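You operate a simulated robot arm through the tools that you are given. There is no shell and no other tool. Be economical: measure what you need, move in short steps, check, and stop when the job is done.

You run a simulated two-armed robot. Do the job below in one go: nothing can be reset, and whatever is moved stays where it is left.

## Task
Brush the orange knit's fluff off and pack it in the teal suitcase.
Fine: clothes brush, put back; knit in the wheel side; lid shut. What is to be rubbed or washed off counts as gone when no trace of it is left.
Where things are to end (x, y in the base frame): orange knit within 0.06 m of [0.51, 1.06].
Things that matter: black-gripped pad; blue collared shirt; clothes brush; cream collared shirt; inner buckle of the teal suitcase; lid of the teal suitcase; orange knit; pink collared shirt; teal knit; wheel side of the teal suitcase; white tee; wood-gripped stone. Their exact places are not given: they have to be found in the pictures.

The check looks at the end state, three seconds after you hand in, the way a careful person would. Anything else that was tipped, shoved, dropped, spilled or broken makes it a failure. A push-on lid holds only when it is set on centred and level and pressed home; a screw cap is set on level and turned clockwise until tight.

## Robot
Two 7-joint arms with three-finger grippers on one trunk, on a base that drives. Base frame: it is fixed to the floor where the robot stands at the start and does not move with it; the origin is under the middle of the robot, x ahead of it, y to its left, z up; the surface under the hand at the start is at about z = 0.74. Readings come in m, rad, newtons and seconds.
The left shoulder is at the start at [0.07, 0.146, 1.137], the right one opposite. With the tool pointing down near the work surface each hand reaches from about 0.24 to 0.68 m from the robot's upright axis, wherever it stands, measured 20 degrees to its own side. Places, roughly: lid of the teal suitcase [0.6, 0.9, 0.9]; orange knit (20x17x6 cm) [0.5, -0.2, 0.8]; pink collared shirt [0.75, 1.25, 0.25]; teal knit (19x22x6 cm) [0.6, -0.2, 0.3]; wheel side of the teal suitcase [0.5, 1.1, 0.5]. Payload 2.2 kg a hand.
The tool frame of a hand sits at the grasp point between the pads (the TCP): z along the fingers, y along the line on which they close. The tips reach 0.028 m beyond it. Largest opening 0.102 m; the body of the gripper starts 0.071 m behind the TCP.
Orientation is that of the tool frame in the base frame, as a unit quaternion [w, x, y, z]. With the fingers straight down and closing along the base's y, the tool's x points along the base's -x, its y along +y and its z along -z.

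## Interface
- The arms move only by the tool servo_tool. It takes "left_steps", "right_steps" or both (then of equal length, played together; a hand with none holds still); each is text: rows parted by semicolons, each of 7 numbers parted by spaces: the shift along the base's x, y, z in units of 30 mm (1.0 is 30 mm), then the turn, a rotation vector about the base's x, y, z in units of 5 degrees (1.0 is 5 degrees), then the opening, from 0 (shut) to 1 (fully open). In form: x y z ax ay az claw; .... A call has 1 to 20 rows; each row shifts and turns the commanded pose from where the row before left it. A call with a number of a shift or a turn outside -1 to 1 is refused whole. A row lasts 0.2 s, in which the tool goes at most 0.05 m and 0.15 rad; a call with a longer step from one row to the next is refused whole, and so is a gripper value outside its range. A pose out of reach is approached as far as the arm can. The call stops where the force on the tool passes 40 N (or 10 N more than at its start, if that is more) or the arm is blocked; 0.2 s more then pass. Each finger halts on what it meets, pressing with about 21 N; the grip force reading is that of the motor and also rises with nothing between the fingers. The clock runs only during rows and for 0.2 s after the last one: add rows that do not move to give the fingers time. It gives the time, the measured TCP pose, the force on the tool (base axes), the opening and the grip force at its end, in the units of the frame above (readings bear some noise), with the torque about the TCP (base axes, N m) and any sound that the robot's microphone picked up.
- Cameras (640 x 400 px; columns grow to the right, rows downward): "scene" is now at [0.1182, 0.0359, 1.3458]; the picture's right is [0.45, -0.90, 0.00], its down [-0.68, -0.34, -0.65] and it looks along [0.58, 0.29, -0.76] (base axes); focal length 214 px, centre (320, 200). "left" rides on the left gripper at [0.072, 0.038, -0.086] in its tool frame; the picture's right is [-0.47, 0.89, 0.00], its down [-0.60, -0.32, -0.73] and it looks along [-0.65, -0.34, 0.68] (tool axes); focal length 256 px, centre (320, 200). "right" rides on the right gripper at [0.069, 0.044, -0.086] in its tool frame; the picture's right is [-0.53, 0.85, 0.00], its down [-0.58, -0.36, -0.73] and it looks along [-0.62, -0.39, 0.68] (tool axes); focal length 256 px, centre (320, 200).
- capture(camera): a new picture of that camera. It takes no simulated time.
- slide_trunk(by): slides the trunk up (or, below 0, down) by that many m; the arms and the scene camera ride with it, the base frame stays. It gives what a move gives, with no picture.
- base_move(legs): drives the robot by 1 to 6 legs, each [ahead, left, turn to the left] in m, m and rad, along the robot's own axes; the way and the turn of a leg run together, so that a leg with both is an arc; at most 1.5 m and 3.142 rad a leg. The arms and the cameras ride along, it lands a little off, and it stops where it bumps. It gives what a move gives.
- pan_tilt(pan, tilt): turns the head with the scene camera to pan (to the left, within 1.501 rad either way) and tilt (down, from -0.506 to 1.204), counted from straight ahead of the robot. It gives what a move gives.
- probe_pixels(camera, pixels): for up to 12 pixels [column, row] of the newest picture of that camera ("zoom" is the newest enlarged one), the place [x, y, z] in the base frame of the surface seen there, good to about 0.003 m. It takes no simulated time.
- close_up(camera, box): a new picture of the part [left, top, right, bottom] of that camera's present view, enlarged. It takes no simulated time.
- finish_job(): hands the job in; it is judged then, once.

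Go step by step. Measure first, check grasps and placings, and put right what went wrong. The budget is 80 turns and 70 pictures, counting those below and the enlarged ones. Unless the task says otherwise, let go and move clear before handing in, and close with one line.

The tools are called as name(argument=value, ...) on one line, values as JSON. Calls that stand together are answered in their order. servo_tool: Moves the arms, as the interface text tells. Its arguments: {"type":"object","properties":{"left_steps":{"type":"string"},"right_steps":{"type":"string"}},"required":[]} The other tools are called the same way: slide_trunk (by) slides the trunk up or down; base_move (legs) drives the base; pan_tilt (pan, tilt) turns the head that bears the scene camera; capture (camera) takes a picture; probe_pixels (camera, pixels) gives the place of the surface under pixels of a picture; close_up (camera, box) takes an enlarged picture of a part of a camera's view; finish_job () hands the job in.

At the start:

```text
t: 0.0
left_tool_pos: [0.4836, 0.3012, 1.0749]
left_ee_rot: [0.0, -0.001, 1.0, 0.0]
left_contact_force: [0.5, 0.0, -0.4]
left_ft_torque: [-0.01, -0.03, 0.01]
left_opening: 0.1018
left_grip_force: 0.0
right_tool_pos: [0.4063, -0.0813, 1.1571]
right_ee_rot: [0.0, 0.0, 1.0, 0.0]
right_contact_force: [-0.2, 0.1, -0.3]
right_ft_torque: [0.04, 0.04, 0.02]
right_opening: 0.1018
right_grip_force: 0.1
trunk travel left (down, up): [-0.675, 0.265]
robot x, y, heading: [-0.0014, -0.0019, -0.001]
head pan, tilt: [0.461, 0.86]
```

scene: 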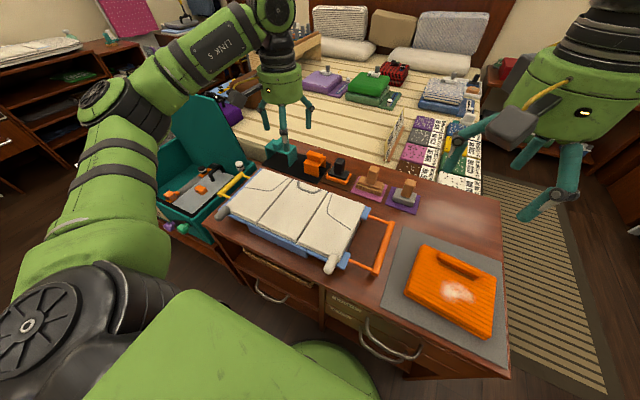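
right: 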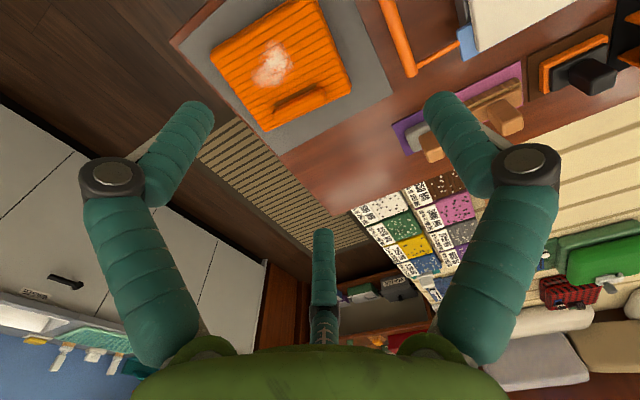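
left: 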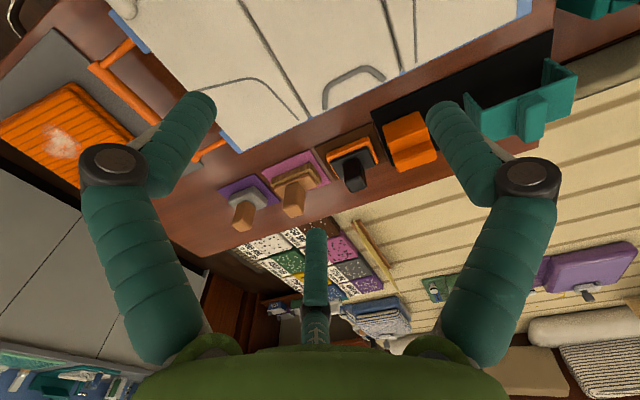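

The scene shows the orange knit with white fluff at about (460,290), a row of tools at (285..405,150..195) and the teal suitcase at (200,170). I take enlarged views to tell the tools and the suitcase apart.

close_up(camera="scene", box=[250, 120, 450, 245])

close_up(camera="scene", box=[140, 80, 300, 260])

close_up(camera="scene", box=[380, 220, 540, 370])

probe_pixels(camera="scene", pixels=[[285, 150], [315, 158], [340, 168], [372, 180], [405, 192], [457, 260], [460, 295], [425, 250], [495, 275], [490, 335], [412, 300], [400, 270]])

```text
3.20 times, centred on (350, 182) of scene
```

zoom: 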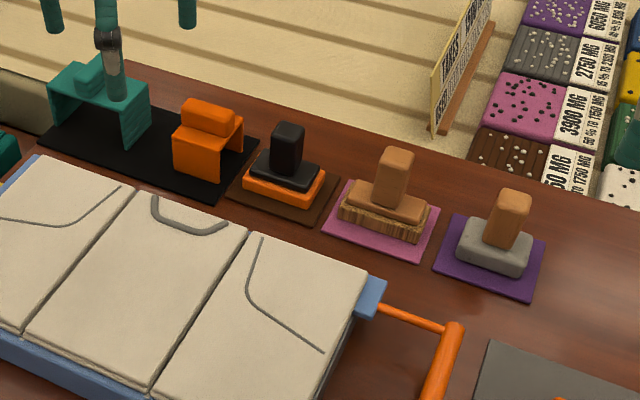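

```text
2.22 times, centred on (220, 170) of scene
```

zoom: 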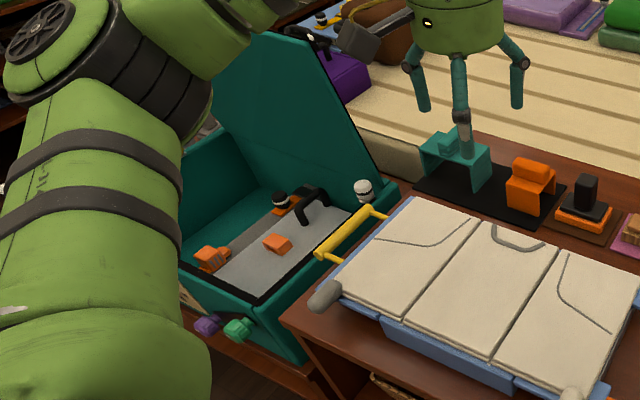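

```text
2.67 times, centred on (460, 295) of scene
```

zoom: 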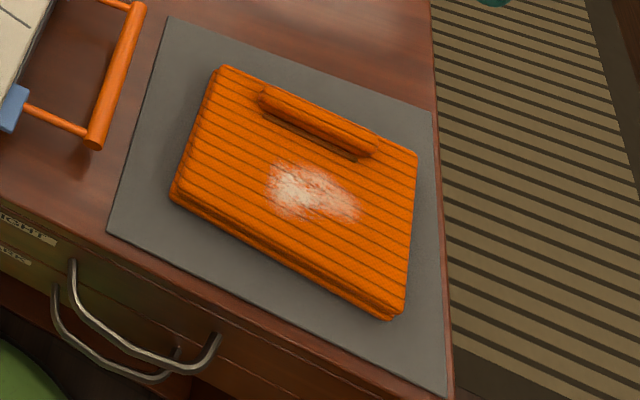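

```text
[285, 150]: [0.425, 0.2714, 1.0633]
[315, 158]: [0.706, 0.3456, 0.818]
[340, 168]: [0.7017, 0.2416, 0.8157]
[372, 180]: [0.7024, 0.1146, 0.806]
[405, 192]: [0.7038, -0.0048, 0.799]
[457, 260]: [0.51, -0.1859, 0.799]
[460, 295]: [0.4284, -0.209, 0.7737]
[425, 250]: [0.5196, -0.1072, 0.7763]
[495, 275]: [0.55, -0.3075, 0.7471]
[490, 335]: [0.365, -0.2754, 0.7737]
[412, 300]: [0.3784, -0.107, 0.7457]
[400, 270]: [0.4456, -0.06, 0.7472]
```

The tools on mats are: black-gripped pad (zoom 285,165), bristled clothes brush on the pink mat (zoom 385,200) and wood-gripped stone (zoom 500,230). I measure the brush and the fluff in detail.

close_up(camera="scene", box=[345, 160, 395, 205])

```text
8.89 times, centred on (370, 182) of scene
```

zoom: 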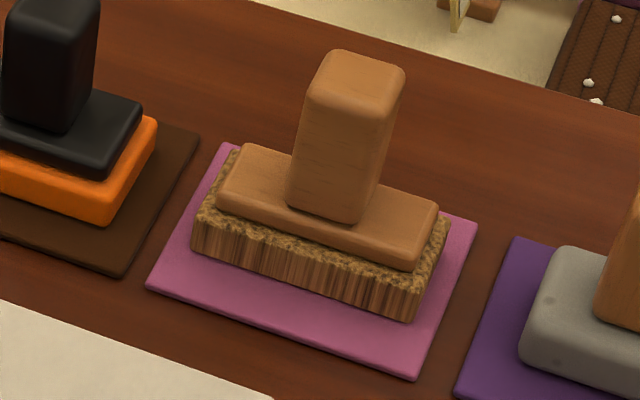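

probe_pixels(camera="zoom", pixels=[[355, 75], [325, 90], [385, 100], [330, 205], [240, 170], [220, 200], [400, 245], [425, 225], [200, 245], [410, 310], [180, 285], [415, 370]])

close_up(camera="scene", box=[420, 255, 500, 315])

```text
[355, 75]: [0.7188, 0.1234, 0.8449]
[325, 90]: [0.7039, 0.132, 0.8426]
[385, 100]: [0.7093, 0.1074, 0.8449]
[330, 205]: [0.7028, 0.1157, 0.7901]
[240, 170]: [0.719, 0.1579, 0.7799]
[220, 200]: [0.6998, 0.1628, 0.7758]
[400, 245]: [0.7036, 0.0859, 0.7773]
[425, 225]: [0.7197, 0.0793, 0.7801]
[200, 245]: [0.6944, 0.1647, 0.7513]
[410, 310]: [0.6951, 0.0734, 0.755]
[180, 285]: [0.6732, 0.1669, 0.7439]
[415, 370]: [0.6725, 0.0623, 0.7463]
```

```text
6.67 times, centred on (460, 285) of scene
```

zoom: 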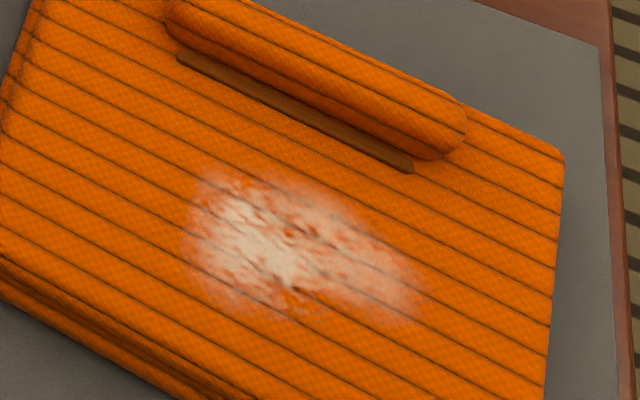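

probe_pixels(camera="zoom", pixels=[[185, 230], [210, 170], [230, 310], [290, 320], [425, 300], [400, 330], [330, 190], [280, 245], [180, 55], [410, 170], [465, 130], [560, 160]])

base_move(legs=[[0.1, 0, 0]])

```text
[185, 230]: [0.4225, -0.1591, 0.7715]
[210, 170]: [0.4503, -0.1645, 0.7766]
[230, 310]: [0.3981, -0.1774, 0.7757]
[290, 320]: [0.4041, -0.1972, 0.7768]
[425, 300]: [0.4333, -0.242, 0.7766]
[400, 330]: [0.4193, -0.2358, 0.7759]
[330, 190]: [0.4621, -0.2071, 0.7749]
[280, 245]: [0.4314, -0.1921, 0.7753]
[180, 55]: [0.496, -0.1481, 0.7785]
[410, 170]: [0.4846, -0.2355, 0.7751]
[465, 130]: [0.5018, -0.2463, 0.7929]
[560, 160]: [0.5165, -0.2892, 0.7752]
```

```text
t: 1.0
left_tool_pos: [0.5183, 0.3008, 1.0726]
left_ee_rot: [-0.001, 0.0, 1.0, -0.001]
left_contact_force: [0.6, -0.3, -0.4]
left_ft_torque: [-0.02, 0.06, -0.01]
left_opening: 0.1019
left_grip_force: 0.1
right_tool_pos: [0.4395, -0.0809, 1.1547]
right_ee_rot: [-0.002, 0.0, 1.0, 0.0]
right_contact_force: [0.0, 0.0, -1.0]
right_ft_torque: [0.0, 0.1, -0.03]
right_opening: 0.1018
right_grip_force: 0.1
trunk travel left (down, up): [-0.675, 0.265]
robot x, y, heading: [0.027, -0.0004, -0.0]
head pan, tilt: [0.461, 0.86]
stopped in leg 1: the robot was blocked; the commanded pose is now the measured one
```

The base is stopped by the table at x=0.027, and the brush grip is centred near (0.717, 0.119), top z 0.845. I move the left hand above it, open, keeping it high.

servo_tool(left_steps="0.829 -0.758 0 0 0 0 1;0.829 -0.758 0 0 0 0 1;0.829 -0.758 0 0 0 0 1;0.829 -0.758 0 0 0 0 1;0.829 -0.758 0 0 0 0 1;0.829 -0.758 0 0 0 0 1;0.829 -0.758 0 0 0 0 1;0.829 -0.758 0 0 0 0 1;0 0 -1 0 0 0 1;0 0 -1 0 0 0 1;0 0 0 0 0 0 1")

capture(camera="left")

capture(camera="scene")

```text
t: 3.4
left_tool_pos: [0.6597, 0.1592, 1.0152]
left_ee_rot: [0.001, -0.001, 1.0, 0.0]
left_contact_force: [-0.1, 0.0, 1.0]
left_ft_torque: [0.06, -0.01, -0.01]
left_opening: 0.102
left_grip_force: 0.2
left hand out of reach, approached as far as the arm can: row 6, 7, 8
right_tool_pos: [0.4352, -0.0821, 1.1577]
right_ee_rot: [0.0, -0.001, 1.0, 0.0]
right_contact_force: [-0.2, 0.1, -0.5]
right_ft_torque: [0.02, -0.04, -0.01]
right_opening: 0.1021
right_grip_force: 0.0
trunk travel left (down, up): [-0.675, 0.265]
robot x, y, heading: [0.0297, 0.0003, 0.001]
head pan, tilt: [0.461, 0.86]
```

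```text
61 pictures are left
```

left: 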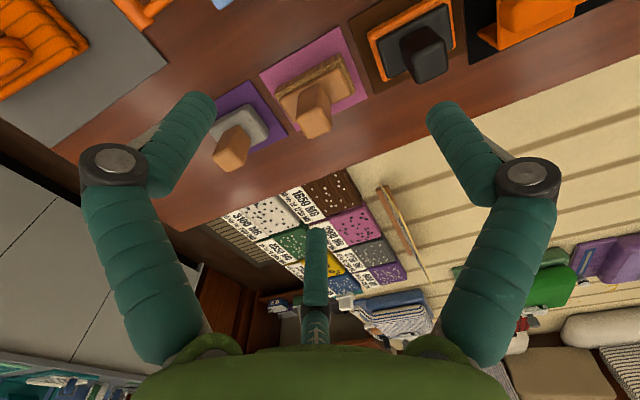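

```text
60 pictures are left
```

scene: 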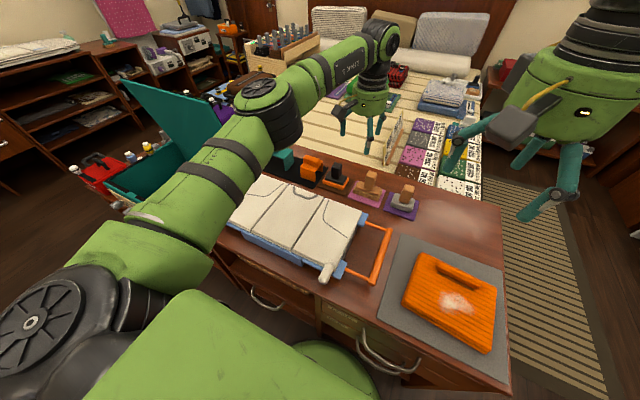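

Upright, the left hand gets no farther than x=0.66, so I'll lower the trunk by 0.1 m and tilt the fingers forward about y.

slide_trunk(by=-0.1)

servo_tool(left_steps="0 -0.3 0 0 -1 0 1;0 -0.3 0.2 0 -1 0 1;0 -0.3 0.2 0 -1 0 1;0.3 -0.3 0.2 0 -1 0 1;0.4 -0.13 0.2 0 -1 0 1;0.4 0 0.2 0 -1 0 1;0 0 0 0 0 0 1")

```text
t: 4.7
left_tool_pos: [0.6595, 0.16, 0.9157]
left_ee_rot: [0.001, -0.001, 1.0, -0.001]
left_contact_force: [-0.1, 0.0, 0.8]
left_ft_torque: [-0.02, -0.07, 0.01]
left_opening: 0.1021
left_grip_force: 0.0
right_tool_pos: [0.4342, -0.0814, 1.0573]
right_ee_rot: [0.0, -0.001, 1.0, 0.0]
right_contact_force: [0.4, 0.1, 1.5]
right_ft_torque: [-0.03, -0.03, -0.02]
right_opening: 0.102
right_grip_force: 0.1
trunk travel left (down, up): [-0.575, 0.365]
robot x, y, heading: [0.0317, -0.0022, 0.003]
head pan, tilt: [0.461, 0.86]
```

```text
t: 6.3
left_tool_pos: [0.6931, 0.1212, 0.9454]
left_ee_rot: [0.26, -0.002, 0.966, -0.001]
left_contact_force: [-0.5, 0.4, 0.8]
left_ft_torque: [0.0, -0.03, 0.02]
left_opening: 0.1021
left_grip_force: 0.1
right_tool_pos: [0.4338, -0.0816, 1.0565]
right_ee_rot: [-0.001, 0.0, 1.0, 0.0]
right_contact_force: [-0.5, 0.5, -1.0]
right_ft_torque: [-0.02, -0.03, 0.02]
right_opening: 0.1021
right_grip_force: 0.1
trunk travel left (down, up): [-0.575, 0.365]
robot x, y, heading: [0.0324, -0.0006, -0.005]
head pan, tilt: [0.461, 0.86]
```

The tilt worked (0.693, 0.121, 0.945). I descend onto the grip.

servo_tool(left_steps="0.25 -0.05 -0.8 0 0 0 1;0.25 0 -0.8 0 0 0 1;0.25 0 -0.8 0 0 0 1;0 0 -0.8 0 0 0 1;0 0 -0.7 0 0 0 1;0 0 0 0 0 0 1")

capture(camera="left")

close_up(camera="scene", box=[310, 90, 450, 220])

```text
t: 7.7
left_tool_pos: [0.7146, 0.1205, 0.8272]
left_ee_rot: [0.26, -0.001, 0.966, 0.0]
left_contact_force: [0.6, -0.1, -0.1]
left_ft_torque: [0.0, 0.0, 0.0]
left_opening: 0.1019
left_grip_force: 0.0
right_tool_pos: [0.4342, -0.0805, 1.0569]
right_ee_rot: [-0.001, -0.001, 1.0, 0.0]
right_contact_force: [-0.2, 0.1, -0.4]
right_ft_torque: [-0.03, -0.03, -0.03]
right_opening: 0.1019
right_grip_force: 0.1
trunk travel left (down, up): [-0.575, 0.365]
robot x, y, heading: [0.0309, 0.0002, 0.002]
head pan, tilt: [0.461, 0.86]
```

```text
59 pictures are left
```

left: 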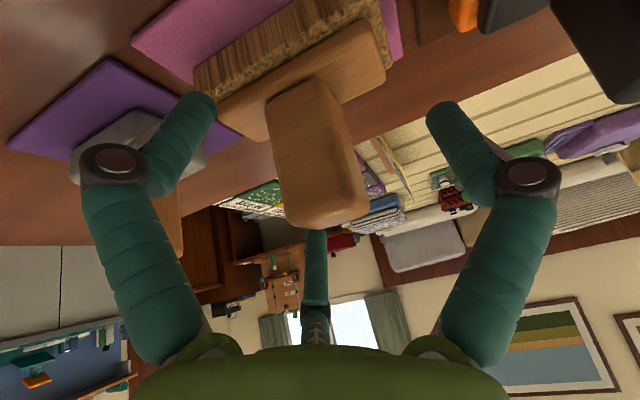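

```text
3.08 times, centred on (380, 155) of scene
```

zoom: 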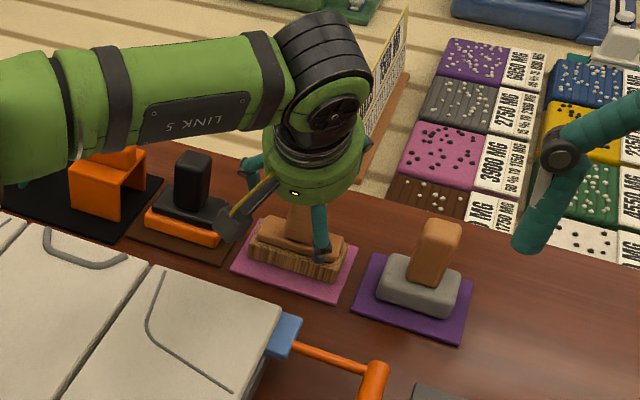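

The grip sits between the pads (left picture near 315,150). I close on it and lift gently.

servo_tool(left_steps="0 0 0 0 0 0 0;0 0 0 0 0 0 0;0 0 0 0 0 0 0")

servo_tool(left_steps="0 0 0.7 0 0 0 0;0 0 1 0 0 0 0;0 0 1 0 0 0 0;0 0 0.4 0 0 0 0;0 0 0 0 0 0 0")

close_up(camera="scene", box=[310, 90, 450, 220])

```text
t: 8.5
left_tool_pos: [0.7143, 0.1191, 0.8295]
left_ee_rot: [0.26, -0.001, 0.966, -0.001]
left_contact_force: [2.1, 0.0, 5.4]
left_ft_torque: [0.3, -0.09, -0.09]
left_opening: 0.0489
left_grip_force: 21.0
right_tool_pos: [0.4342, -0.0816, 1.0578]
right_ee_rot: [0.001, 0.0, 1.0, 0.0]
right_contact_force: [0.5, -0.2, 0.0]
right_ft_torque: [0.0, -0.02, -0.02]
right_opening: 0.1019
right_grip_force: 0.2
trunk travel left (down, up): [-0.575, 0.365]
robot x, y, heading: [0.031, 0.004, 0.007]
head pan, tilt: [0.461, 0.86]
```

```text
t: 9.7
left_tool_pos: [0.715, 0.1185, 0.9215]
left_ee_rot: [0.259, -0.001, 0.966, -0.001]
left_contact_force: [0.6, -0.3, -0.8]
left_ft_torque: [0.0, 0.01, -0.01]
left_opening: 0.0489
left_grip_force: 20.6
right_tool_pos: [0.4363, -0.0813, 1.0564]
right_ee_rot: [0.0, 0.0, 1.0, 0.0]
right_contact_force: [0.8, -0.2, -0.1]
right_ft_torque: [0.02, 0.01, 0.02]
right_opening: 0.1022
right_grip_force: 0.0
trunk travel left (down, up): [-0.575, 0.365]
robot x, y, heading: [0.0315, 0.0011, 0.001]
head pan, tilt: [0.461, 0.86]
```

```text
3.08 times, centred on (380, 155) of scene
```

zoom: 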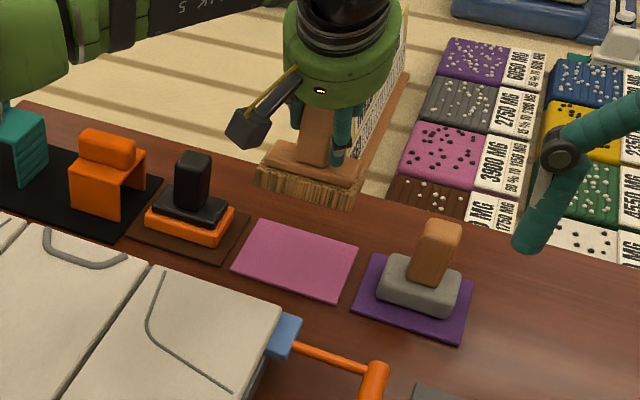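

The brush is held (opening 0.049, grip 20.6 N) and off its mat. I raise and retract it, then shift the base to the right so the left hand reaches the knit with the right arm out of the way.

servo_tool(left_steps="0 0 1 0 0 0 0;0 0 1 0 0 0 0;-1 0 0 0 0 0 0;-1 0 0 0 0 0 0;-1 0 0 0 0 0 0;-1 0 0 0 0 0 0;-1 0 0 0 0 0 0;-1 0 0 0 0 0 0;0 0 0 0 0 0 0")

base_move(legs=[[-0.03, 0, 0], [0, -0.33, 0]])

capture(camera="scene")

```text
t: 11.7
left_tool_pos: [0.5351, 0.1181, 0.9814]
left_ee_rot: [0.259, -0.001, 0.966, -0.002]
left_contact_force: [0.4, 0.1, -0.9]
left_ft_torque: [0.01, -0.01, 0.02]
left_opening: 0.0486
left_grip_force: 20.8
right_tool_pos: [0.4357, -0.0811, 1.0562]
right_ee_rot: [0.001, 0.0, 1.0, 0.0]
right_contact_force: [0.7, -0.5, 0.4]
right_ft_torque: [-0.01, 0.05, -0.02]
right_opening: 0.1022
right_grip_force: 0.1
trunk travel left (down, up): [-0.575, 0.365]
robot x, y, heading: [0.0327, 0.005, 0.004]
head pan, tilt: [0.461, 0.86]
```

```text
t: 14.3
left_tool_pos: [0.5049, -0.2115, 0.982]
left_ee_rot: [0.26, 0.0, 0.966, 0.0]
left_contact_force: [0.0, -0.7, -1.8]
left_ft_torque: [0.0, 0.01, 0.01]
left_opening: 0.0485
left_grip_force: 21.3
right_tool_pos: [0.404, -0.4094, 1.0563]
right_ee_rot: [0.0, 0.0, 1.0, 0.0]
right_contact_force: [0.4, 0.0, 0.4]
right_ft_torque: [0.02, 0.0, 0.03]
right_opening: 0.1019
right_grip_force: 0.0
trunk travel left (down, up): [-0.575, 0.365]
robot x, y, heading: [-0.0028, -0.3246, 0.004]
head pan, tilt: [0.461, 0.86]
```

```text
56 pictures are left
```

scene: 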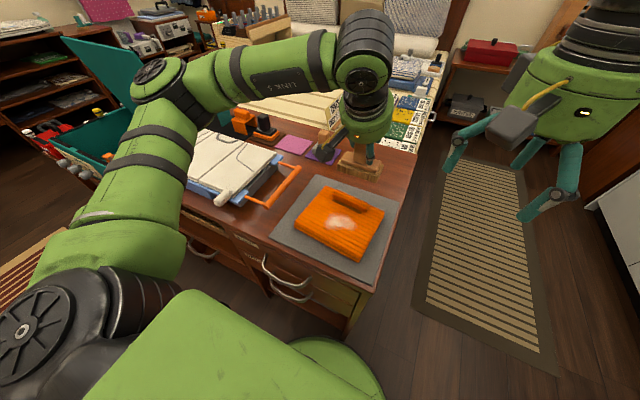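

The brush is now above the knit. I move to x=0.45, y=-0.2 and go down to just above the surface.

servo_tool(left_steps="-0.9 0.2 0 0 0 0 0;-0.9 0.2 0 0 0 0 0;0 0 -0.9 0 0 0 0;0 0 -0.9 0 0 0 0;0 0 -0.9 0 0 0 0;0 0 -0.7 0 0 0 0;0 0 0 0 0 0 0")

pan_tilt(pan=0.2, tilt=0.95)

capture(camera="scene")

```text
t: 15.9
left_tool_pos: [0.4506, -0.1998, 0.8807]
left_ee_rot: [0.26, -0.001, 0.966, -0.001]
left_contact_force: [0.0, 0.1, -0.7]
left_ft_torque: [0.0, 0.03, 0.01]
left_opening: 0.0486
left_grip_force: 21.0
right_tool_pos: [0.4056, -0.4104, 1.0566]
right_ee_rot: [0.0, 0.001, 1.0, 0.001]
right_contact_force: [0.4, -0.7, -1.0]
right_ft_torque: [0.01, 0.02, -0.01]
right_opening: 0.102
right_grip_force: 0.1
trunk travel left (down, up): [-0.575, 0.365]
robot x, y, heading: [-0.0001, -0.333, -0.001]
head pan, tilt: [0.461, 0.86]
```

```text
t: 16.7
left_tool_pos: [0.4497, -0.1991, 0.881]
left_ee_rot: [0.259, -0.001, 0.966, -0.001]
left_contact_force: [0.0, 0.2, -1.2]
left_ft_torque: [-0.03, 0.01, 0.0]
left_opening: 0.0486
left_grip_force: 21.2
right_tool_pos: [0.4046, -0.4102, 1.0565]
right_ee_rot: [0.0, 0.0, 1.0, -0.001]
right_contact_force: [0.5, 0.6, 0.3]
right_ft_torque: [-0.01, -0.01, -0.03]
right_opening: 0.102
right_grip_force: 0.0
trunk travel left (down, up): [-0.575, 0.365]
robot x, y, heading: [-0.0015, -0.3314, -0.004]
head pan, tilt: [0.201, 0.949]
```

```text
55 pictures are left
```

scene: 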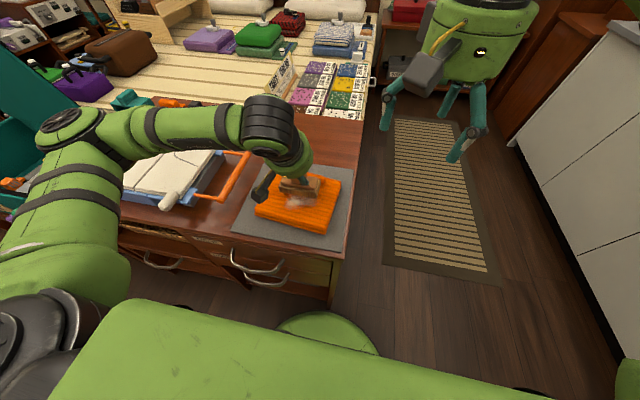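

Next I lower slowly to feel contact, expected at z≈0.857.

servo_tool(left_steps="0 0 -0.4 0 0 0 0;0 0 -0.3 0 0 0 0;0 0 -0.1 0 0 0 0;0 0 -0.1 0 0 0 0;0 0 0 0 0 0 0")

close_up(camera="scene", box=[230, 150, 370, 250])

```text
t: 17.9
left_tool_pos: [0.4498, -0.2019, 0.8558]
left_ee_rot: [0.264, 0.0, 0.965, -0.001]
left_contact_force: [2.3, -0.2, 22.3]
left_ft_torque: [1.09, -0.47, -0.29]
left_opening: 0.049
left_grip_force: 21.1
right_tool_pos: [0.402, -0.4105, 1.0581]
right_ee_rot: [0.002, 0.0, 1.0, 0.0]
right_contact_force: [0.8, -0.6, 0.6]
right_ft_torque: [0.03, 0.0, 0.01]
right_opening: 0.1023
right_grip_force: 0.0
trunk travel left (down, up): [-0.575, 0.365]
robot x, y, heading: [0.0024, -0.3271, -0.0]
head pan, tilt: [0.201, 0.949]
```

```text
4.00 times, centred on (300, 200) of scene
```

zoom: 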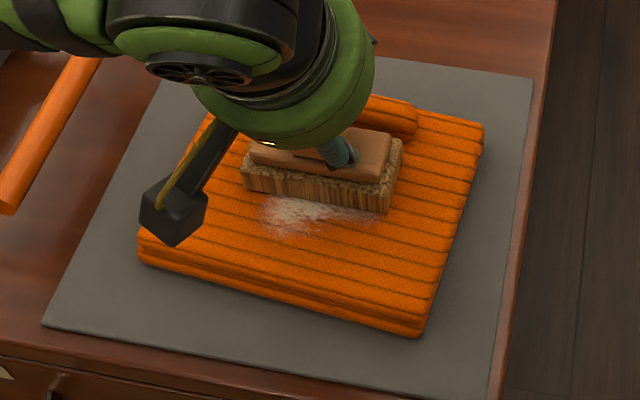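

Contact with about 22 N. I ease a little and stroke along x, over the fluff and back.

servo_tool(left_steps="0 0 0.04 0 0 0 0;-0.5 0 0 0 0 0 0;-0.5 0 0 0 0 0 0;-0.5 0 0 0 0 0 0;-0.5 0 0 0 0 0 0;0.5 0 0 0 0 0 0;0.5 0 0 0 0 0 0;0.5 0 0 0 0 0 0;0.5 0 0 0 0 0 0;0 0 0 0 0 0 0")

close_up(camera="scene", box=[230, 150, 370, 250])

```text
t: 20.1
left_tool_pos: [0.4566, -0.2009, 0.8543]
left_ee_rot: [0.26, 0.0, 0.966, -0.001]
left_contact_force: [-5.2, -0.3, 8.6]
left_ft_torque: [0.34, 0.07, 0.14]
left_opening: 0.0486
left_grip_force: 20.7
left hand out of reach, approached as far as the arm can: row 5
right_tool_pos: [0.4023, -0.4101, 1.0568]
right_ee_rot: [0.001, 0.0, 1.0, 0.0]
right_contact_force: [1.1, 0.8, -0.1]
right_ft_torque: [-0.03, 0.0, 0.0]
right_opening: 0.1015
right_grip_force: 0.0
trunk travel left (down, up): [-0.575, 0.365]
robot x, y, heading: [-0.0004, -0.3276, -0.003]
head pan, tilt: [0.201, 0.949]
```

```text
4.00 times, centred on (300, 200) of scene
```

zoom: 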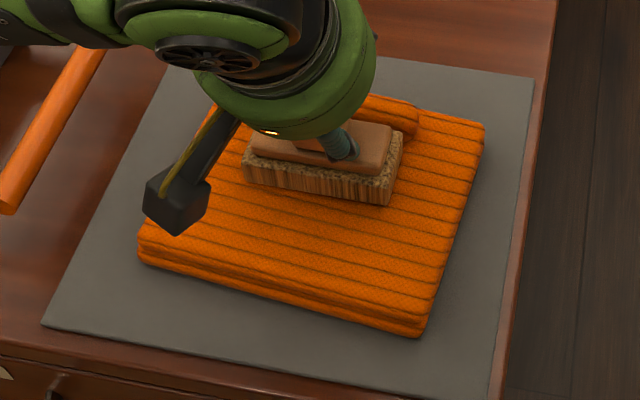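

Fluff seems gone where visible. I lift the brush straight up and inspect the whole knit.

servo_tool(left_steps="0 0 0.5 0 0 0 0;0.3 0 1 0 0 0 0;0.6 0 1 0 0 0 0;0.7 0 1 0 0 0 0;1 0 0 0 0 0 0;1 0 0 0 0 0 0;0 0 0 0 0 0 0")

close_up(camera="scene", box=[230, 150, 370, 250])

```text
t: 21.7
left_tool_pos: [0.5669, -0.1992, 0.9585]
left_ee_rot: [0.26, 0.0, 0.966, -0.001]
left_contact_force: [0.3, -0.1, -1.2]
left_ft_torque: [0.0, 0.04, 0.02]
left_opening: 0.0483
left_grip_force: 21.3
right_tool_pos: [0.4036, -0.4113, 1.0561]
right_ee_rot: [0.0, 0.0, 1.0, 0.0]
right_contact_force: [0.5, 0.5, 0.2]
right_ft_torque: [0.02, -0.01, -0.01]
right_opening: 0.1018
right_grip_force: 0.0
trunk travel left (down, up): [-0.575, 0.365]
robot x, y, heading: [0.0007, -0.3281, 0.001]
head pan, tilt: [0.201, 0.949]
```

```text
4.00 times, centred on (300, 200) of scene
```

zoom: 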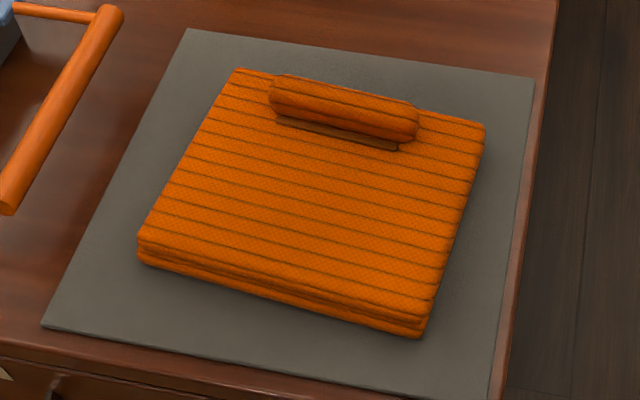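

The knit is clean all over (zoom 300,200). I drive back left to put the brush on its pink mat.

base_move(legs=[[0, 0.33, 0], [0.026, 0, 0]])

pan_tilt(pan=0.461, tilt=0.86)

close_up(camera="scene", box=[310, 90, 450, 220])

```text
t: 24.3
left_tool_pos: [0.5915, 0.1261, 0.9594]
left_ee_rot: [0.261, 0.002, 0.965, -0.002]
left_contact_force: [0.5, 0.0, -1.4]
left_ft_torque: [0.01, 0.02, 0.0]
left_opening: 0.0485
left_grip_force: 20.8
right_tool_pos: [0.4287, -0.0851, 1.0583]
right_ee_rot: [0.002, 0.001, 1.0, -0.001]
right_contact_force: [-0.6, 0.6, 0.6]
right_ft_torque: [0.03, 0.01, 0.0]
right_opening: 0.1022
right_grip_force: 0.0
trunk travel left (down, up): [-0.575, 0.365]
robot x, y, heading: [0.0252, -0.0003, 0.002]
head pan, tilt: [0.201, 0.949]
```

```text
t: 25.0
left_tool_pos: [0.5926, 0.1263, 0.9588]
left_ee_rot: [0.259, 0.001, 0.966, -0.001]
left_contact_force: [-0.3, 0.1, -2.5]
left_ft_torque: [0.0, 0.0, 0.03]
left_opening: 0.0482
left_grip_force: 21.2
right_tool_pos: [0.4296, -0.0839, 1.056]
right_ee_rot: [0.0, 0.002, 1.0, 0.0]
right_contact_force: [0.4, 0.1, 0.0]
right_ft_torque: [0.0, -0.02, 0.0]
right_opening: 0.1018
right_grip_force: 0.0
trunk travel left (down, up): [-0.575, 0.365]
robot x, y, heading: [0.0258, -0.0014, -0.003]
head pan, tilt: [0.461, 0.86]
```

```text
3.08 times, centred on (380, 155) of scene
```

zoom: 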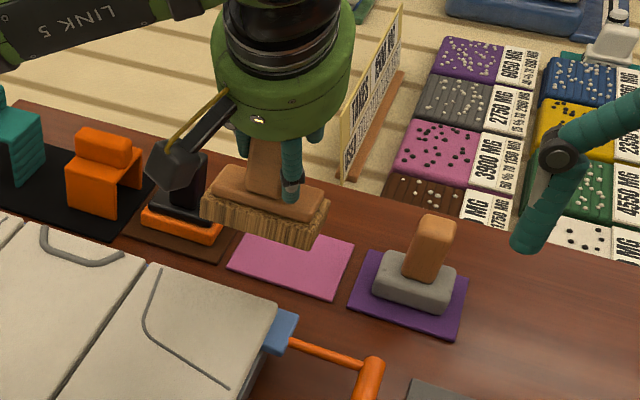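

servo_tool(left_steps="0.82 -0.05 0 0 0 0 0;0.82 -0.05 0 0 0 0 0;0.82 -0.05 0 0 0 0 0;0.82 -0.05 0 0 0 0 0;0.79 -0.04 0 0 0 0 0;0 0 -0.9 0 0 0 0;0 0 -0.9 0 0 0 0;0 0 -0.9 0 0 0 0;0 0 -0.9 0 0 0 0;0 0 -0.3 0 0 0 0;0 0 0 0 0 0 0")

close_up(camera="scene", box=[310, 90, 450, 220])

```text
t: 27.4
left_tool_pos: [0.7147, 0.1191, 0.8412]
left_ee_rot: [0.26, 0.001, 0.966, -0.002]
left_contact_force: [0.2, 0.4, -2.0]
left_ft_torque: [-0.02, 0.05, 0.0]
left_opening: 0.0483
left_grip_force: 21.3
right_tool_pos: [0.4306, -0.0852, 1.0579]
right_ee_rot: [-0.001, 0.002, 1.0, 0.001]
right_contact_force: [0.6, -0.6, -0.8]
right_ft_torque: [0.01, -0.01, -0.02]
right_opening: 0.1019
right_grip_force: 0.1
trunk travel left (down, up): [-0.575, 0.365]
robot x, y, heading: [0.0284, -0.0016, 0.001]
head pan, tilt: [0.461, 0.86]
```

```text
3.08 times, centred on (380, 155) of scene
```

zoom: 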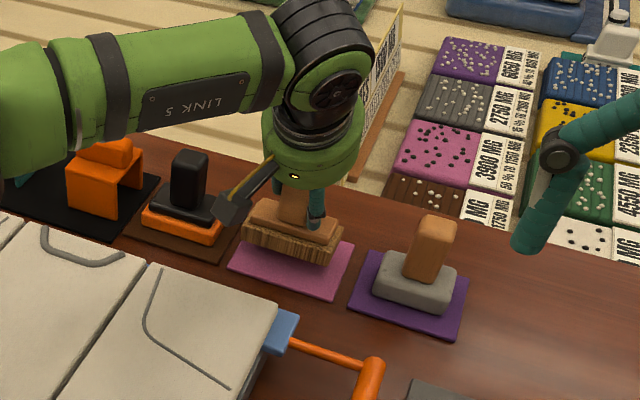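

It is over its mat about 1 cm up. I lower until contact, release, and rise along the fingers.

servo_tool(left_steps="0 0 -0.2 0 0 0 0;0 0 -0.15 0 0 0 0;0 0 -0.05 0 0 0 0;0 0 0 0 0 0 0")

servo_tool(left_steps="0 0 0 0 0 0 0.6;0 0 0 0 0 0 1;0 0 0 0 0 0 1;0 0 0.7 0 0 0 1;0 0 1 0 0 0 1;0 0 1 0 0 0 1;-0.5 0 1 0 0 0 1;-1 0 1 0 0 0 1;-1 0 1 0 0 0 1;-1 0.5 0 0 0 0 1;-1 0.5 0 0 0 0 1;0 0 0 0 0 0 1")

close_up(camera="scene", box=[310, 90, 450, 220])

```text
t: 28.4
left_tool_pos: [0.715, 0.1172, 0.8296]
left_ee_rot: [0.26, 0.001, 0.966, -0.001]
left_contact_force: [-0.4, -0.7, -2.1]
left_ft_torque: [0.01, 0.01, -0.04]
left_opening: 0.0482
left_grip_force: 21.0
right_tool_pos: [0.4306, -0.0848, 1.0561]
right_ee_rot: [0.0, 0.002, 1.0, 0.0]
right_contact_force: [0.5, 0.2, -1.1]
right_ft_torque: [-0.04, 0.02, -0.02]
right_opening: 0.1021
right_grip_force: 0.2
trunk travel left (down, up): [-0.575, 0.365]
robot x, y, heading: [0.0233, -0.0014, -0.006]
head pan, tilt: [0.461, 0.86]
```

```text
t: 31.0
left_tool_pos: [0.5799, 0.1488, 1.0012]
left_ee_rot: [0.259, 0.001, 0.966, -0.001]
left_contact_force: [-0.2, 0.4, -0.4]
left_ft_torque: [0.02, 0.03, 0.0]
left_opening: 0.1018
left_grip_force: 0.0
right_tool_pos: [0.43, -0.0847, 1.0564]
right_ee_rot: [0.001, 0.002, 1.0, 0.0]
right_contact_force: [0.7, -0.5, -0.2]
right_ft_torque: [0.05, 0.01, 0.04]
right_opening: 0.1022
right_grip_force: 0.1
trunk travel left (down, up): [-0.575, 0.365]
robot x, y, heading: [0.0237, -0.0001, 0.003]
head pan, tilt: [0.461, 0.86]
```

```text
3.08 times, centred on (380, 155) of scene
```

zoom: 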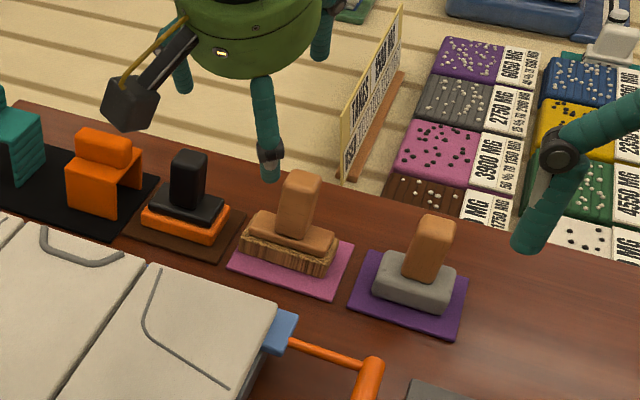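

The brush stands on its mat again (zoom 290,240). Next I look at the suitcase by panning the head left.

pan_tilt(pan=1.15, tilt=0.7)

capture(camera="scene")

```text
t: 32.1
left_tool_pos: [0.5809, 0.1494, 1.0012]
left_ee_rot: [0.26, 0.001, 0.966, -0.002]
left_contact_force: [0.9, -0.6, 0.8]
left_ft_torque: [-0.03, -0.01, -0.01]
left_opening: 0.1019
left_grip_force: 0.0
right_tool_pos: [0.4295, -0.084, 1.056]
right_ee_rot: [0.0, 0.002, 1.0, 0.0]
right_contact_force: [0.2, 0.1, 0.9]
right_ft_torque: [0.01, -0.02, -0.01]
right_opening: 0.102
right_grip_force: 0.0
trunk travel left (down, up): [-0.575, 0.365]
robot x, y, heading: [0.0237, 0.0006, -0.002]
head pan, tilt: [1.15, 0.7]
```

```text
48 pictures are left
```

scene: 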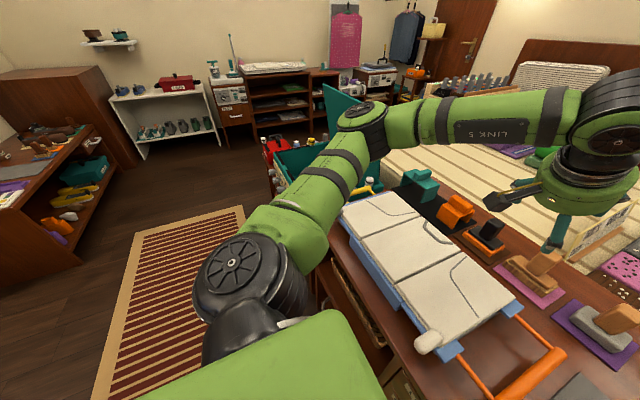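

The floor to the left is free. I back off and drive left to view the suitcase before planning the packing.

base_move(legs=[[-0.2, 0, 0], [0, 0.75, 0]])

pan_tilt(pan=0.35, tilt=0.75)

capture(camera="scene")

```text
t: 37.3
left_tool_pos: [0.3957, 0.8846, 1.0002]
left_ee_rot: [0.26, 0.01, 0.966, -0.003]
left_contact_force: [-0.4, 0.4, -0.7]
left_ft_torque: [0.0, 0.01, -0.02]
left_opening: 0.1018
left_grip_force: 0.1
right_tool_pos: [0.2402, 0.6536, 1.057]
right_ee_rot: [0.001, 0.01, 1.0, 0.0]
right_contact_force: [1.0, 0.4, -0.8]
right_ft_torque: [0.01, -0.01, -0.02]
right_opening: 0.1017
right_grip_force: 0.1
trunk travel left (down, up): [-0.575, 0.365]
robot x, y, heading: [-0.1635, 0.7447, -0.017]
head pan, tilt: [1.15, 0.7]
```

```text
t: 38.5
left_tool_pos: [0.3952, 0.8854, 1.001]
left_ee_rot: [0.259, 0.01, 0.966, -0.003]
left_contact_force: [-0.7, -0.7, -0.4]
left_ft_torque: [0.03, 0.03, 0.0]
left_opening: 0.102
left_grip_force: 0.1
right_tool_pos: [0.2407, 0.6536, 1.0566]
right_ee_rot: [0.001, 0.01, 1.0, 0.0]
right_contact_force: [-0.7, 0.5, 0.2]
right_ft_torque: [-0.01, -0.02, -0.02]
right_opening: 0.1018
right_grip_force: 0.1
trunk travel left (down, up): [-0.575, 0.365]
robot x, y, heading: [-0.1599, 0.7405, -0.025]
head pan, tilt: [0.351, 0.75]
```

```text
47 pictures are left
```

scene: 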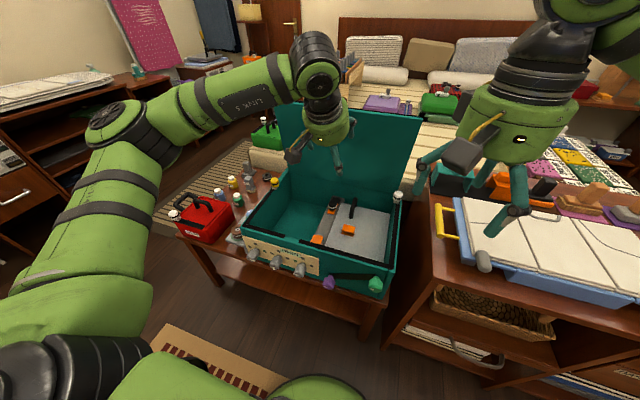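

close_up(camera="scene", box=[220, 150, 430, 310])

probe_pixels(camera="scene", pixels=[[280, 220], [290, 190], [330, 206], [318, 239], [347, 229], [352, 205], [400, 197], [370, 292], [245, 235], [275, 105], [420, 117], [300, 235]])

```text
2.50 times, centred on (325, 230) of scene
```

zoom: 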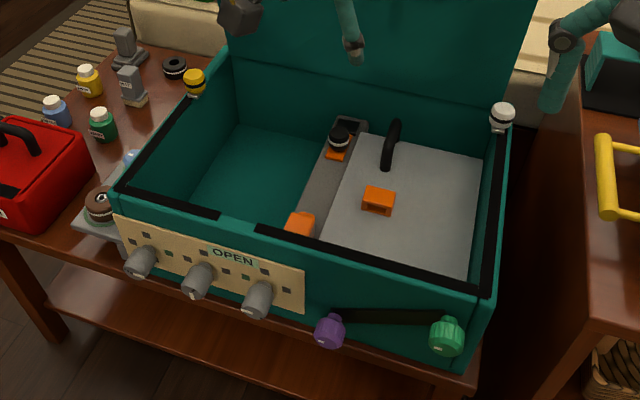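

```text
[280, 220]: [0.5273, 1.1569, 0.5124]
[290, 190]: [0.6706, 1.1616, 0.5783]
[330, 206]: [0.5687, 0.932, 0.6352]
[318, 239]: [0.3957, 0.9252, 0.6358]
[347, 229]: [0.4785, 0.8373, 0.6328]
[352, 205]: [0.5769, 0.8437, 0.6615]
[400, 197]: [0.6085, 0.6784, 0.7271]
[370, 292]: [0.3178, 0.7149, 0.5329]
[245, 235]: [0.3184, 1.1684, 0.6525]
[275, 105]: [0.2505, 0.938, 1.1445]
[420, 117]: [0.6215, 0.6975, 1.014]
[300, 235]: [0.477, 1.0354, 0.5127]
```

The empty half (z≈0.512) lies at y≈0.97–1.17, and the right half is covered by a grey panel at z≈0.633. I take a wrist picture and enlarge the lid and hinge areas.

capture(camera="left")

close_up(camera="scene", box=[290, 180, 410, 260])

probe_pixels(camera="zoom", pixels=[[40, 240], [90, 300], [150, 235], [170, 190], [200, 100], [180, 60], [120, 250], [215, 95], [330, 50], [300, 240], [460, 330], [560, 150]])

```text
45 pictures are left
```

left: 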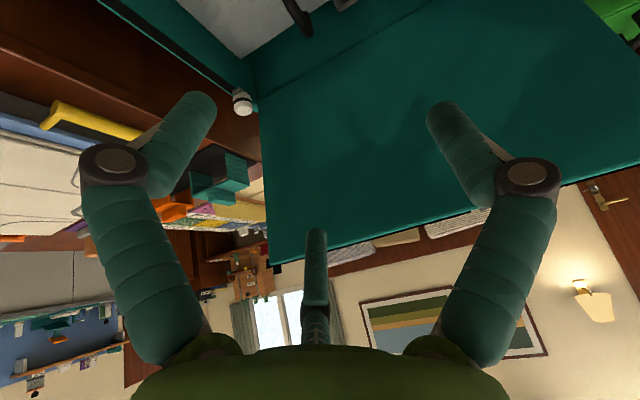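

```text
5.00 times, centred on (350, 220) of scene
```

zoom: 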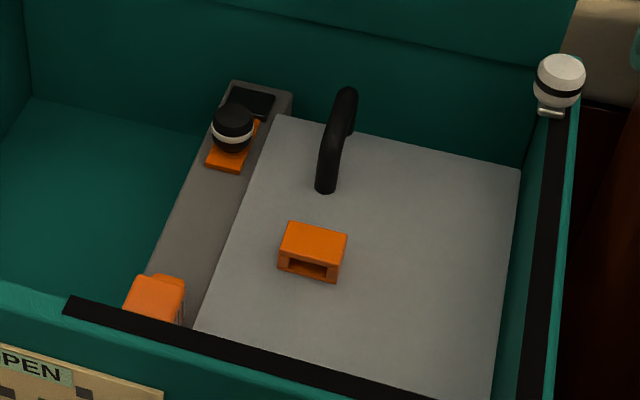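

```text
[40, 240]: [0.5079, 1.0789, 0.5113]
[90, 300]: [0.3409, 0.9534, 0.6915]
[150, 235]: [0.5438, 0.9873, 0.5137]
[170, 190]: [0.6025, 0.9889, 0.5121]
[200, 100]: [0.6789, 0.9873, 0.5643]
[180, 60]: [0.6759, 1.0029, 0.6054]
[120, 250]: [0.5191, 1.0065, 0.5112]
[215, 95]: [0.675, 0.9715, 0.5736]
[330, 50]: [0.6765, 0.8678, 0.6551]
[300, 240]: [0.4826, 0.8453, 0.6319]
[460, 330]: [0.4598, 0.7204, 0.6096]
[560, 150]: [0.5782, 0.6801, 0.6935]
```

close_up(camera="scene", box=[370, 170, 420, 220])

close_up(camera="scene", box=[250, 95, 430, 205])

probe_pixels(camera="zoom", pixels=[[580, 80], [500, 80], [420, 70], [540, 200], [480, 280], [100, 60], [100, 150], [90, 240], [300, 320], [60, 330], [530, 350], [360, 280]])

```text
8.00 times, centred on (395, 195) of scene
```

zoom: 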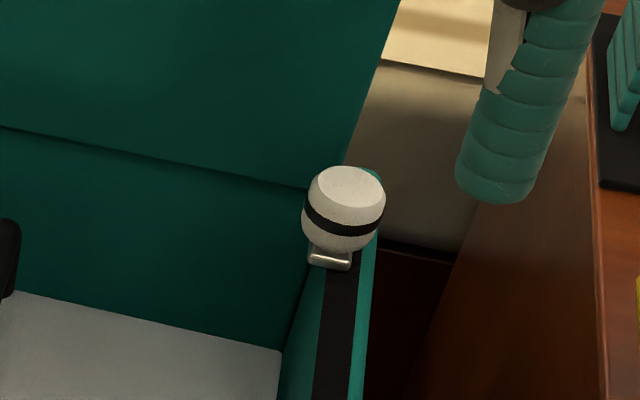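

```text
3.56 times, centred on (340, 150) of scene
```

zoom: 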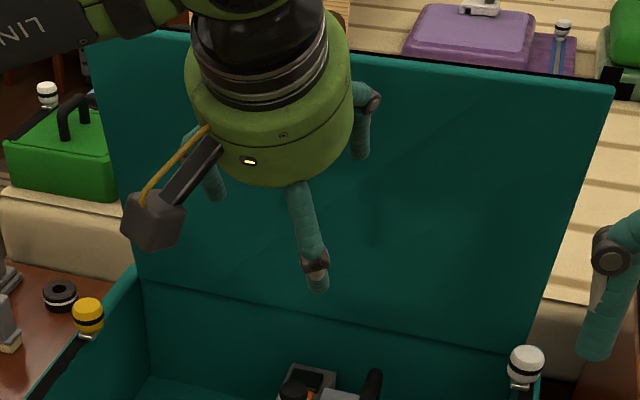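

```text
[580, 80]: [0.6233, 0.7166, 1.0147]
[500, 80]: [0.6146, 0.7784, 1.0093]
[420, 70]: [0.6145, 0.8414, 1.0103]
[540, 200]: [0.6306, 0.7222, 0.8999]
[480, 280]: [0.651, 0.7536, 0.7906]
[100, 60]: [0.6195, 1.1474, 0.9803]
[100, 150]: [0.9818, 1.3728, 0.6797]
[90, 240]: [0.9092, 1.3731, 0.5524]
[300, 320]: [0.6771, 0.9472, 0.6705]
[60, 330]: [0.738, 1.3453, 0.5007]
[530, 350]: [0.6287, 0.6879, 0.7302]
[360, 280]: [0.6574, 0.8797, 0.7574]
```

The lid leans about 10° towards the robot (x 0.677 at z 0.67 to 0.615 at z 1.01), and the empty half is free. I drive back to fetch the knit with the left hand.

base_move(legs=[[0, -1.05, 0.025], [0.15, 0, 0]])

pan_tilt(pan=0.2, tilt=0.95)

close_up(camera="scene", box=[230, 150, 370, 250])

```text
t: 44.8
left_tool_pos: [0.5222, -0.1633, 1.0015]
left_ee_rot: [0.259, 0.006, 0.966, -0.003]
left_contact_force: [-0.4, 0.3, 0.4]
left_ft_torque: [0.01, -0.02, -0.01]
left_opening: 0.1019
left_grip_force: 0.1
right_tool_pos: [0.3694, -0.3956, 1.0568]
right_ee_rot: [0.0, 0.006, 1.0, 0.0]
right_contact_force: [-0.3, 0.1, -0.1]
right_ft_torque: [-0.01, -0.01, 0.0]
right_opening: 0.102
right_grip_force: 0.2
trunk travel left (down, up): [-0.575, 0.365]
robot x, y, heading: [-0.0351, -0.3064, -0.013]
head pan, tilt: [0.351, 0.75]
```

```text
t: 45.6
left_tool_pos: [0.5216, -0.1615, 1.0014]
left_ee_rot: [0.26, 0.006, 0.966, -0.002]
left_contact_force: [-0.2, 0.3, 0.3]
left_ft_torque: [0.0, 0.01, 0.03]
left_opening: 0.102
left_grip_force: 0.2
right_tool_pos: [0.3704, -0.3949, 1.057]
right_ee_rot: [0.001, 0.007, 1.0, 0.0]
right_contact_force: [-0.5, -0.7, -0.3]
right_ft_torque: [0.01, 0.01, -0.02]
right_opening: 0.1021
right_grip_force: 0.0
trunk travel left (down, up): [-0.575, 0.365]
robot x, y, heading: [-0.0323, -0.3115, -0.016]
head pan, tilt: [0.201, 0.949]
```

```text
4.00 times, centred on (300, 200) of scene
```

zoom: 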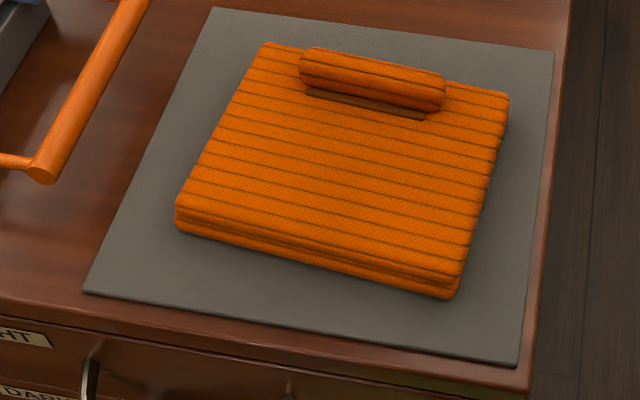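

probe_pixels(camera="zoom", pixels=[[264, 47], [505, 97], [455, 275], [180, 205], [310, 60], [438, 80], [305, 82], [437, 105], [370, 70], [365, 105], [378, 60], [480, 92]])

servo_tool(left_steps="0 0 0 0 1 0 1;0 0 0 0 1 0 1;0 0 0 0 1 0 1;0 0 0 0 1 0 1;0 0 0 0 1 0 1;0 0 0 0 1 0 1;0 0 0 0 0 1 1;0 0 0 0 0 1 1;0 0 0 0 0 1 1;0 0 0 0 0 1 1;0 0 0 0 0 1 1;0 0 0 0 0 1 1;0 0 0 0 0 1 1;0 0 0 0 0 1 1;0 0 0 0 0 1 1;0 0 0 0 0 1 1;0 0 0 0 0 1 1;0 0 0 0 0 1 1;0 0 0 0 0 1 1;0 0 0 0 0 1 1")

```text
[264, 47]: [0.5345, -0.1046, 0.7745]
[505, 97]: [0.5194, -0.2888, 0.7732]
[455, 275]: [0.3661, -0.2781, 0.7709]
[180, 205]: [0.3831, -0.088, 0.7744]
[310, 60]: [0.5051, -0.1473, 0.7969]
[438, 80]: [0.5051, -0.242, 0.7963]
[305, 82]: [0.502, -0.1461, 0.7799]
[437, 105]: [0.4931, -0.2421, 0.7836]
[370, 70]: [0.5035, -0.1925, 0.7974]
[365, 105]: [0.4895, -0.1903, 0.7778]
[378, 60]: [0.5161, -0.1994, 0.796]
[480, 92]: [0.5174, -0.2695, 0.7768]
```

```text
t: 49.8
left_tool_pos: [0.5204, -0.1637, 1.0016]
left_ee_rot: [0.004, -0.57, 0.821, -0.003]
left_contact_force: [0.5, 0.4, 0.0]
left_ft_torque: [-0.01, 0.02, 0.02]
left_opening: 0.1018
left_grip_force: 0.1
right_tool_pos: [0.3696, -0.3949, 1.0561]
right_ee_rot: [0.001, 0.006, 1.0, 0.0]
right_contact_force: [-0.3, 0.0, -0.4]
right_ft_torque: [-0.01, 0.01, 0.01]
right_opening: 0.1018
right_grip_force: 0.0
trunk travel left (down, up): [-0.575, 0.365]
robot x, y, heading: [-0.0347, -0.3092, -0.017]
head pan, tilt: [0.201, 0.949]
```

The knit is turned about −4.7°, with its roll centred near (0.508, −0.194), top z 0.798. I finish the hand's turn (to about 85°) and go down over the roll.

servo_tool(left_steps="0 -0.3 0 0 0 1 1;-0.2 -0.3 0 0 0 1 1;-0.2 -0.4 0 0 0 1.0 1;0 0 -1 0 0 0.1 1;0 0 -1 0 0 0 1;0 0 -1 0 0 0 1;0 0 -1 0 0 0 1;0 0 -1 0 0 0 1;0 0 0 0 0 0 1")

close_up(camera="scene", box=[230, 110, 370, 230])

capture(camera="left")

```text
t: 51.8
left_tool_pos: [0.511, -0.1946, 0.8515]
left_ee_rot: [0.003, -0.675, 0.738, -0.002]
left_contact_force: [0.1, 0.9, -0.4]
left_ft_torque: [-0.02, 0.03, 0.0]
left_opening: 0.102
left_grip_force: 0.0
right_tool_pos: [0.3703, -0.396, 1.0568]
right_ee_rot: [0.001, 0.006, 1.0, 0.0]
right_contact_force: [0.2, -0.3, 0.1]
right_ft_torque: [0.02, -0.03, 0.02]
right_opening: 0.1021
right_grip_force: 0.0
trunk travel left (down, up): [-0.575, 0.365]
robot x, y, heading: [-0.0352, -0.3051, -0.009]
head pan, tilt: [0.201, 0.949]
```

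```text
3.33 times, centred on (300, 170) of scene
```

zoom: 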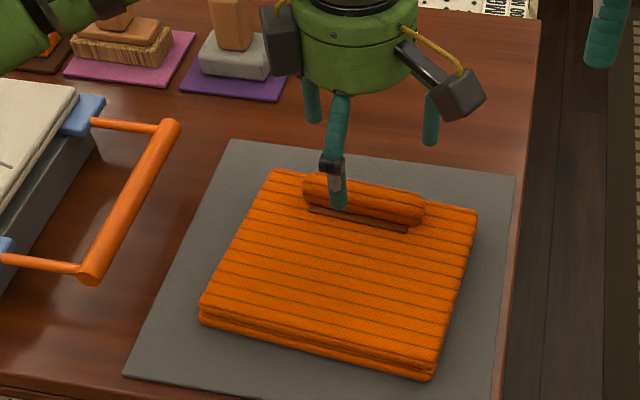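

```text
39 pictures are left
```

left: 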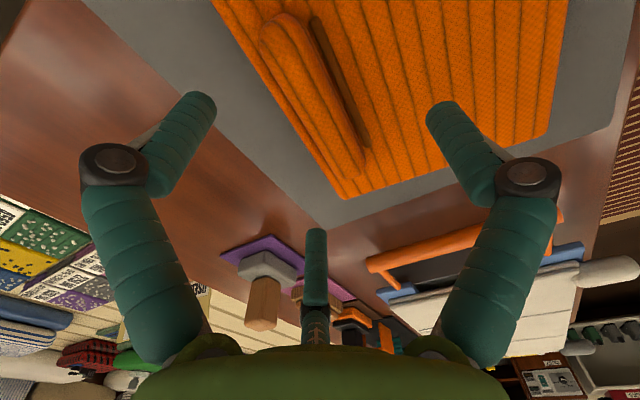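

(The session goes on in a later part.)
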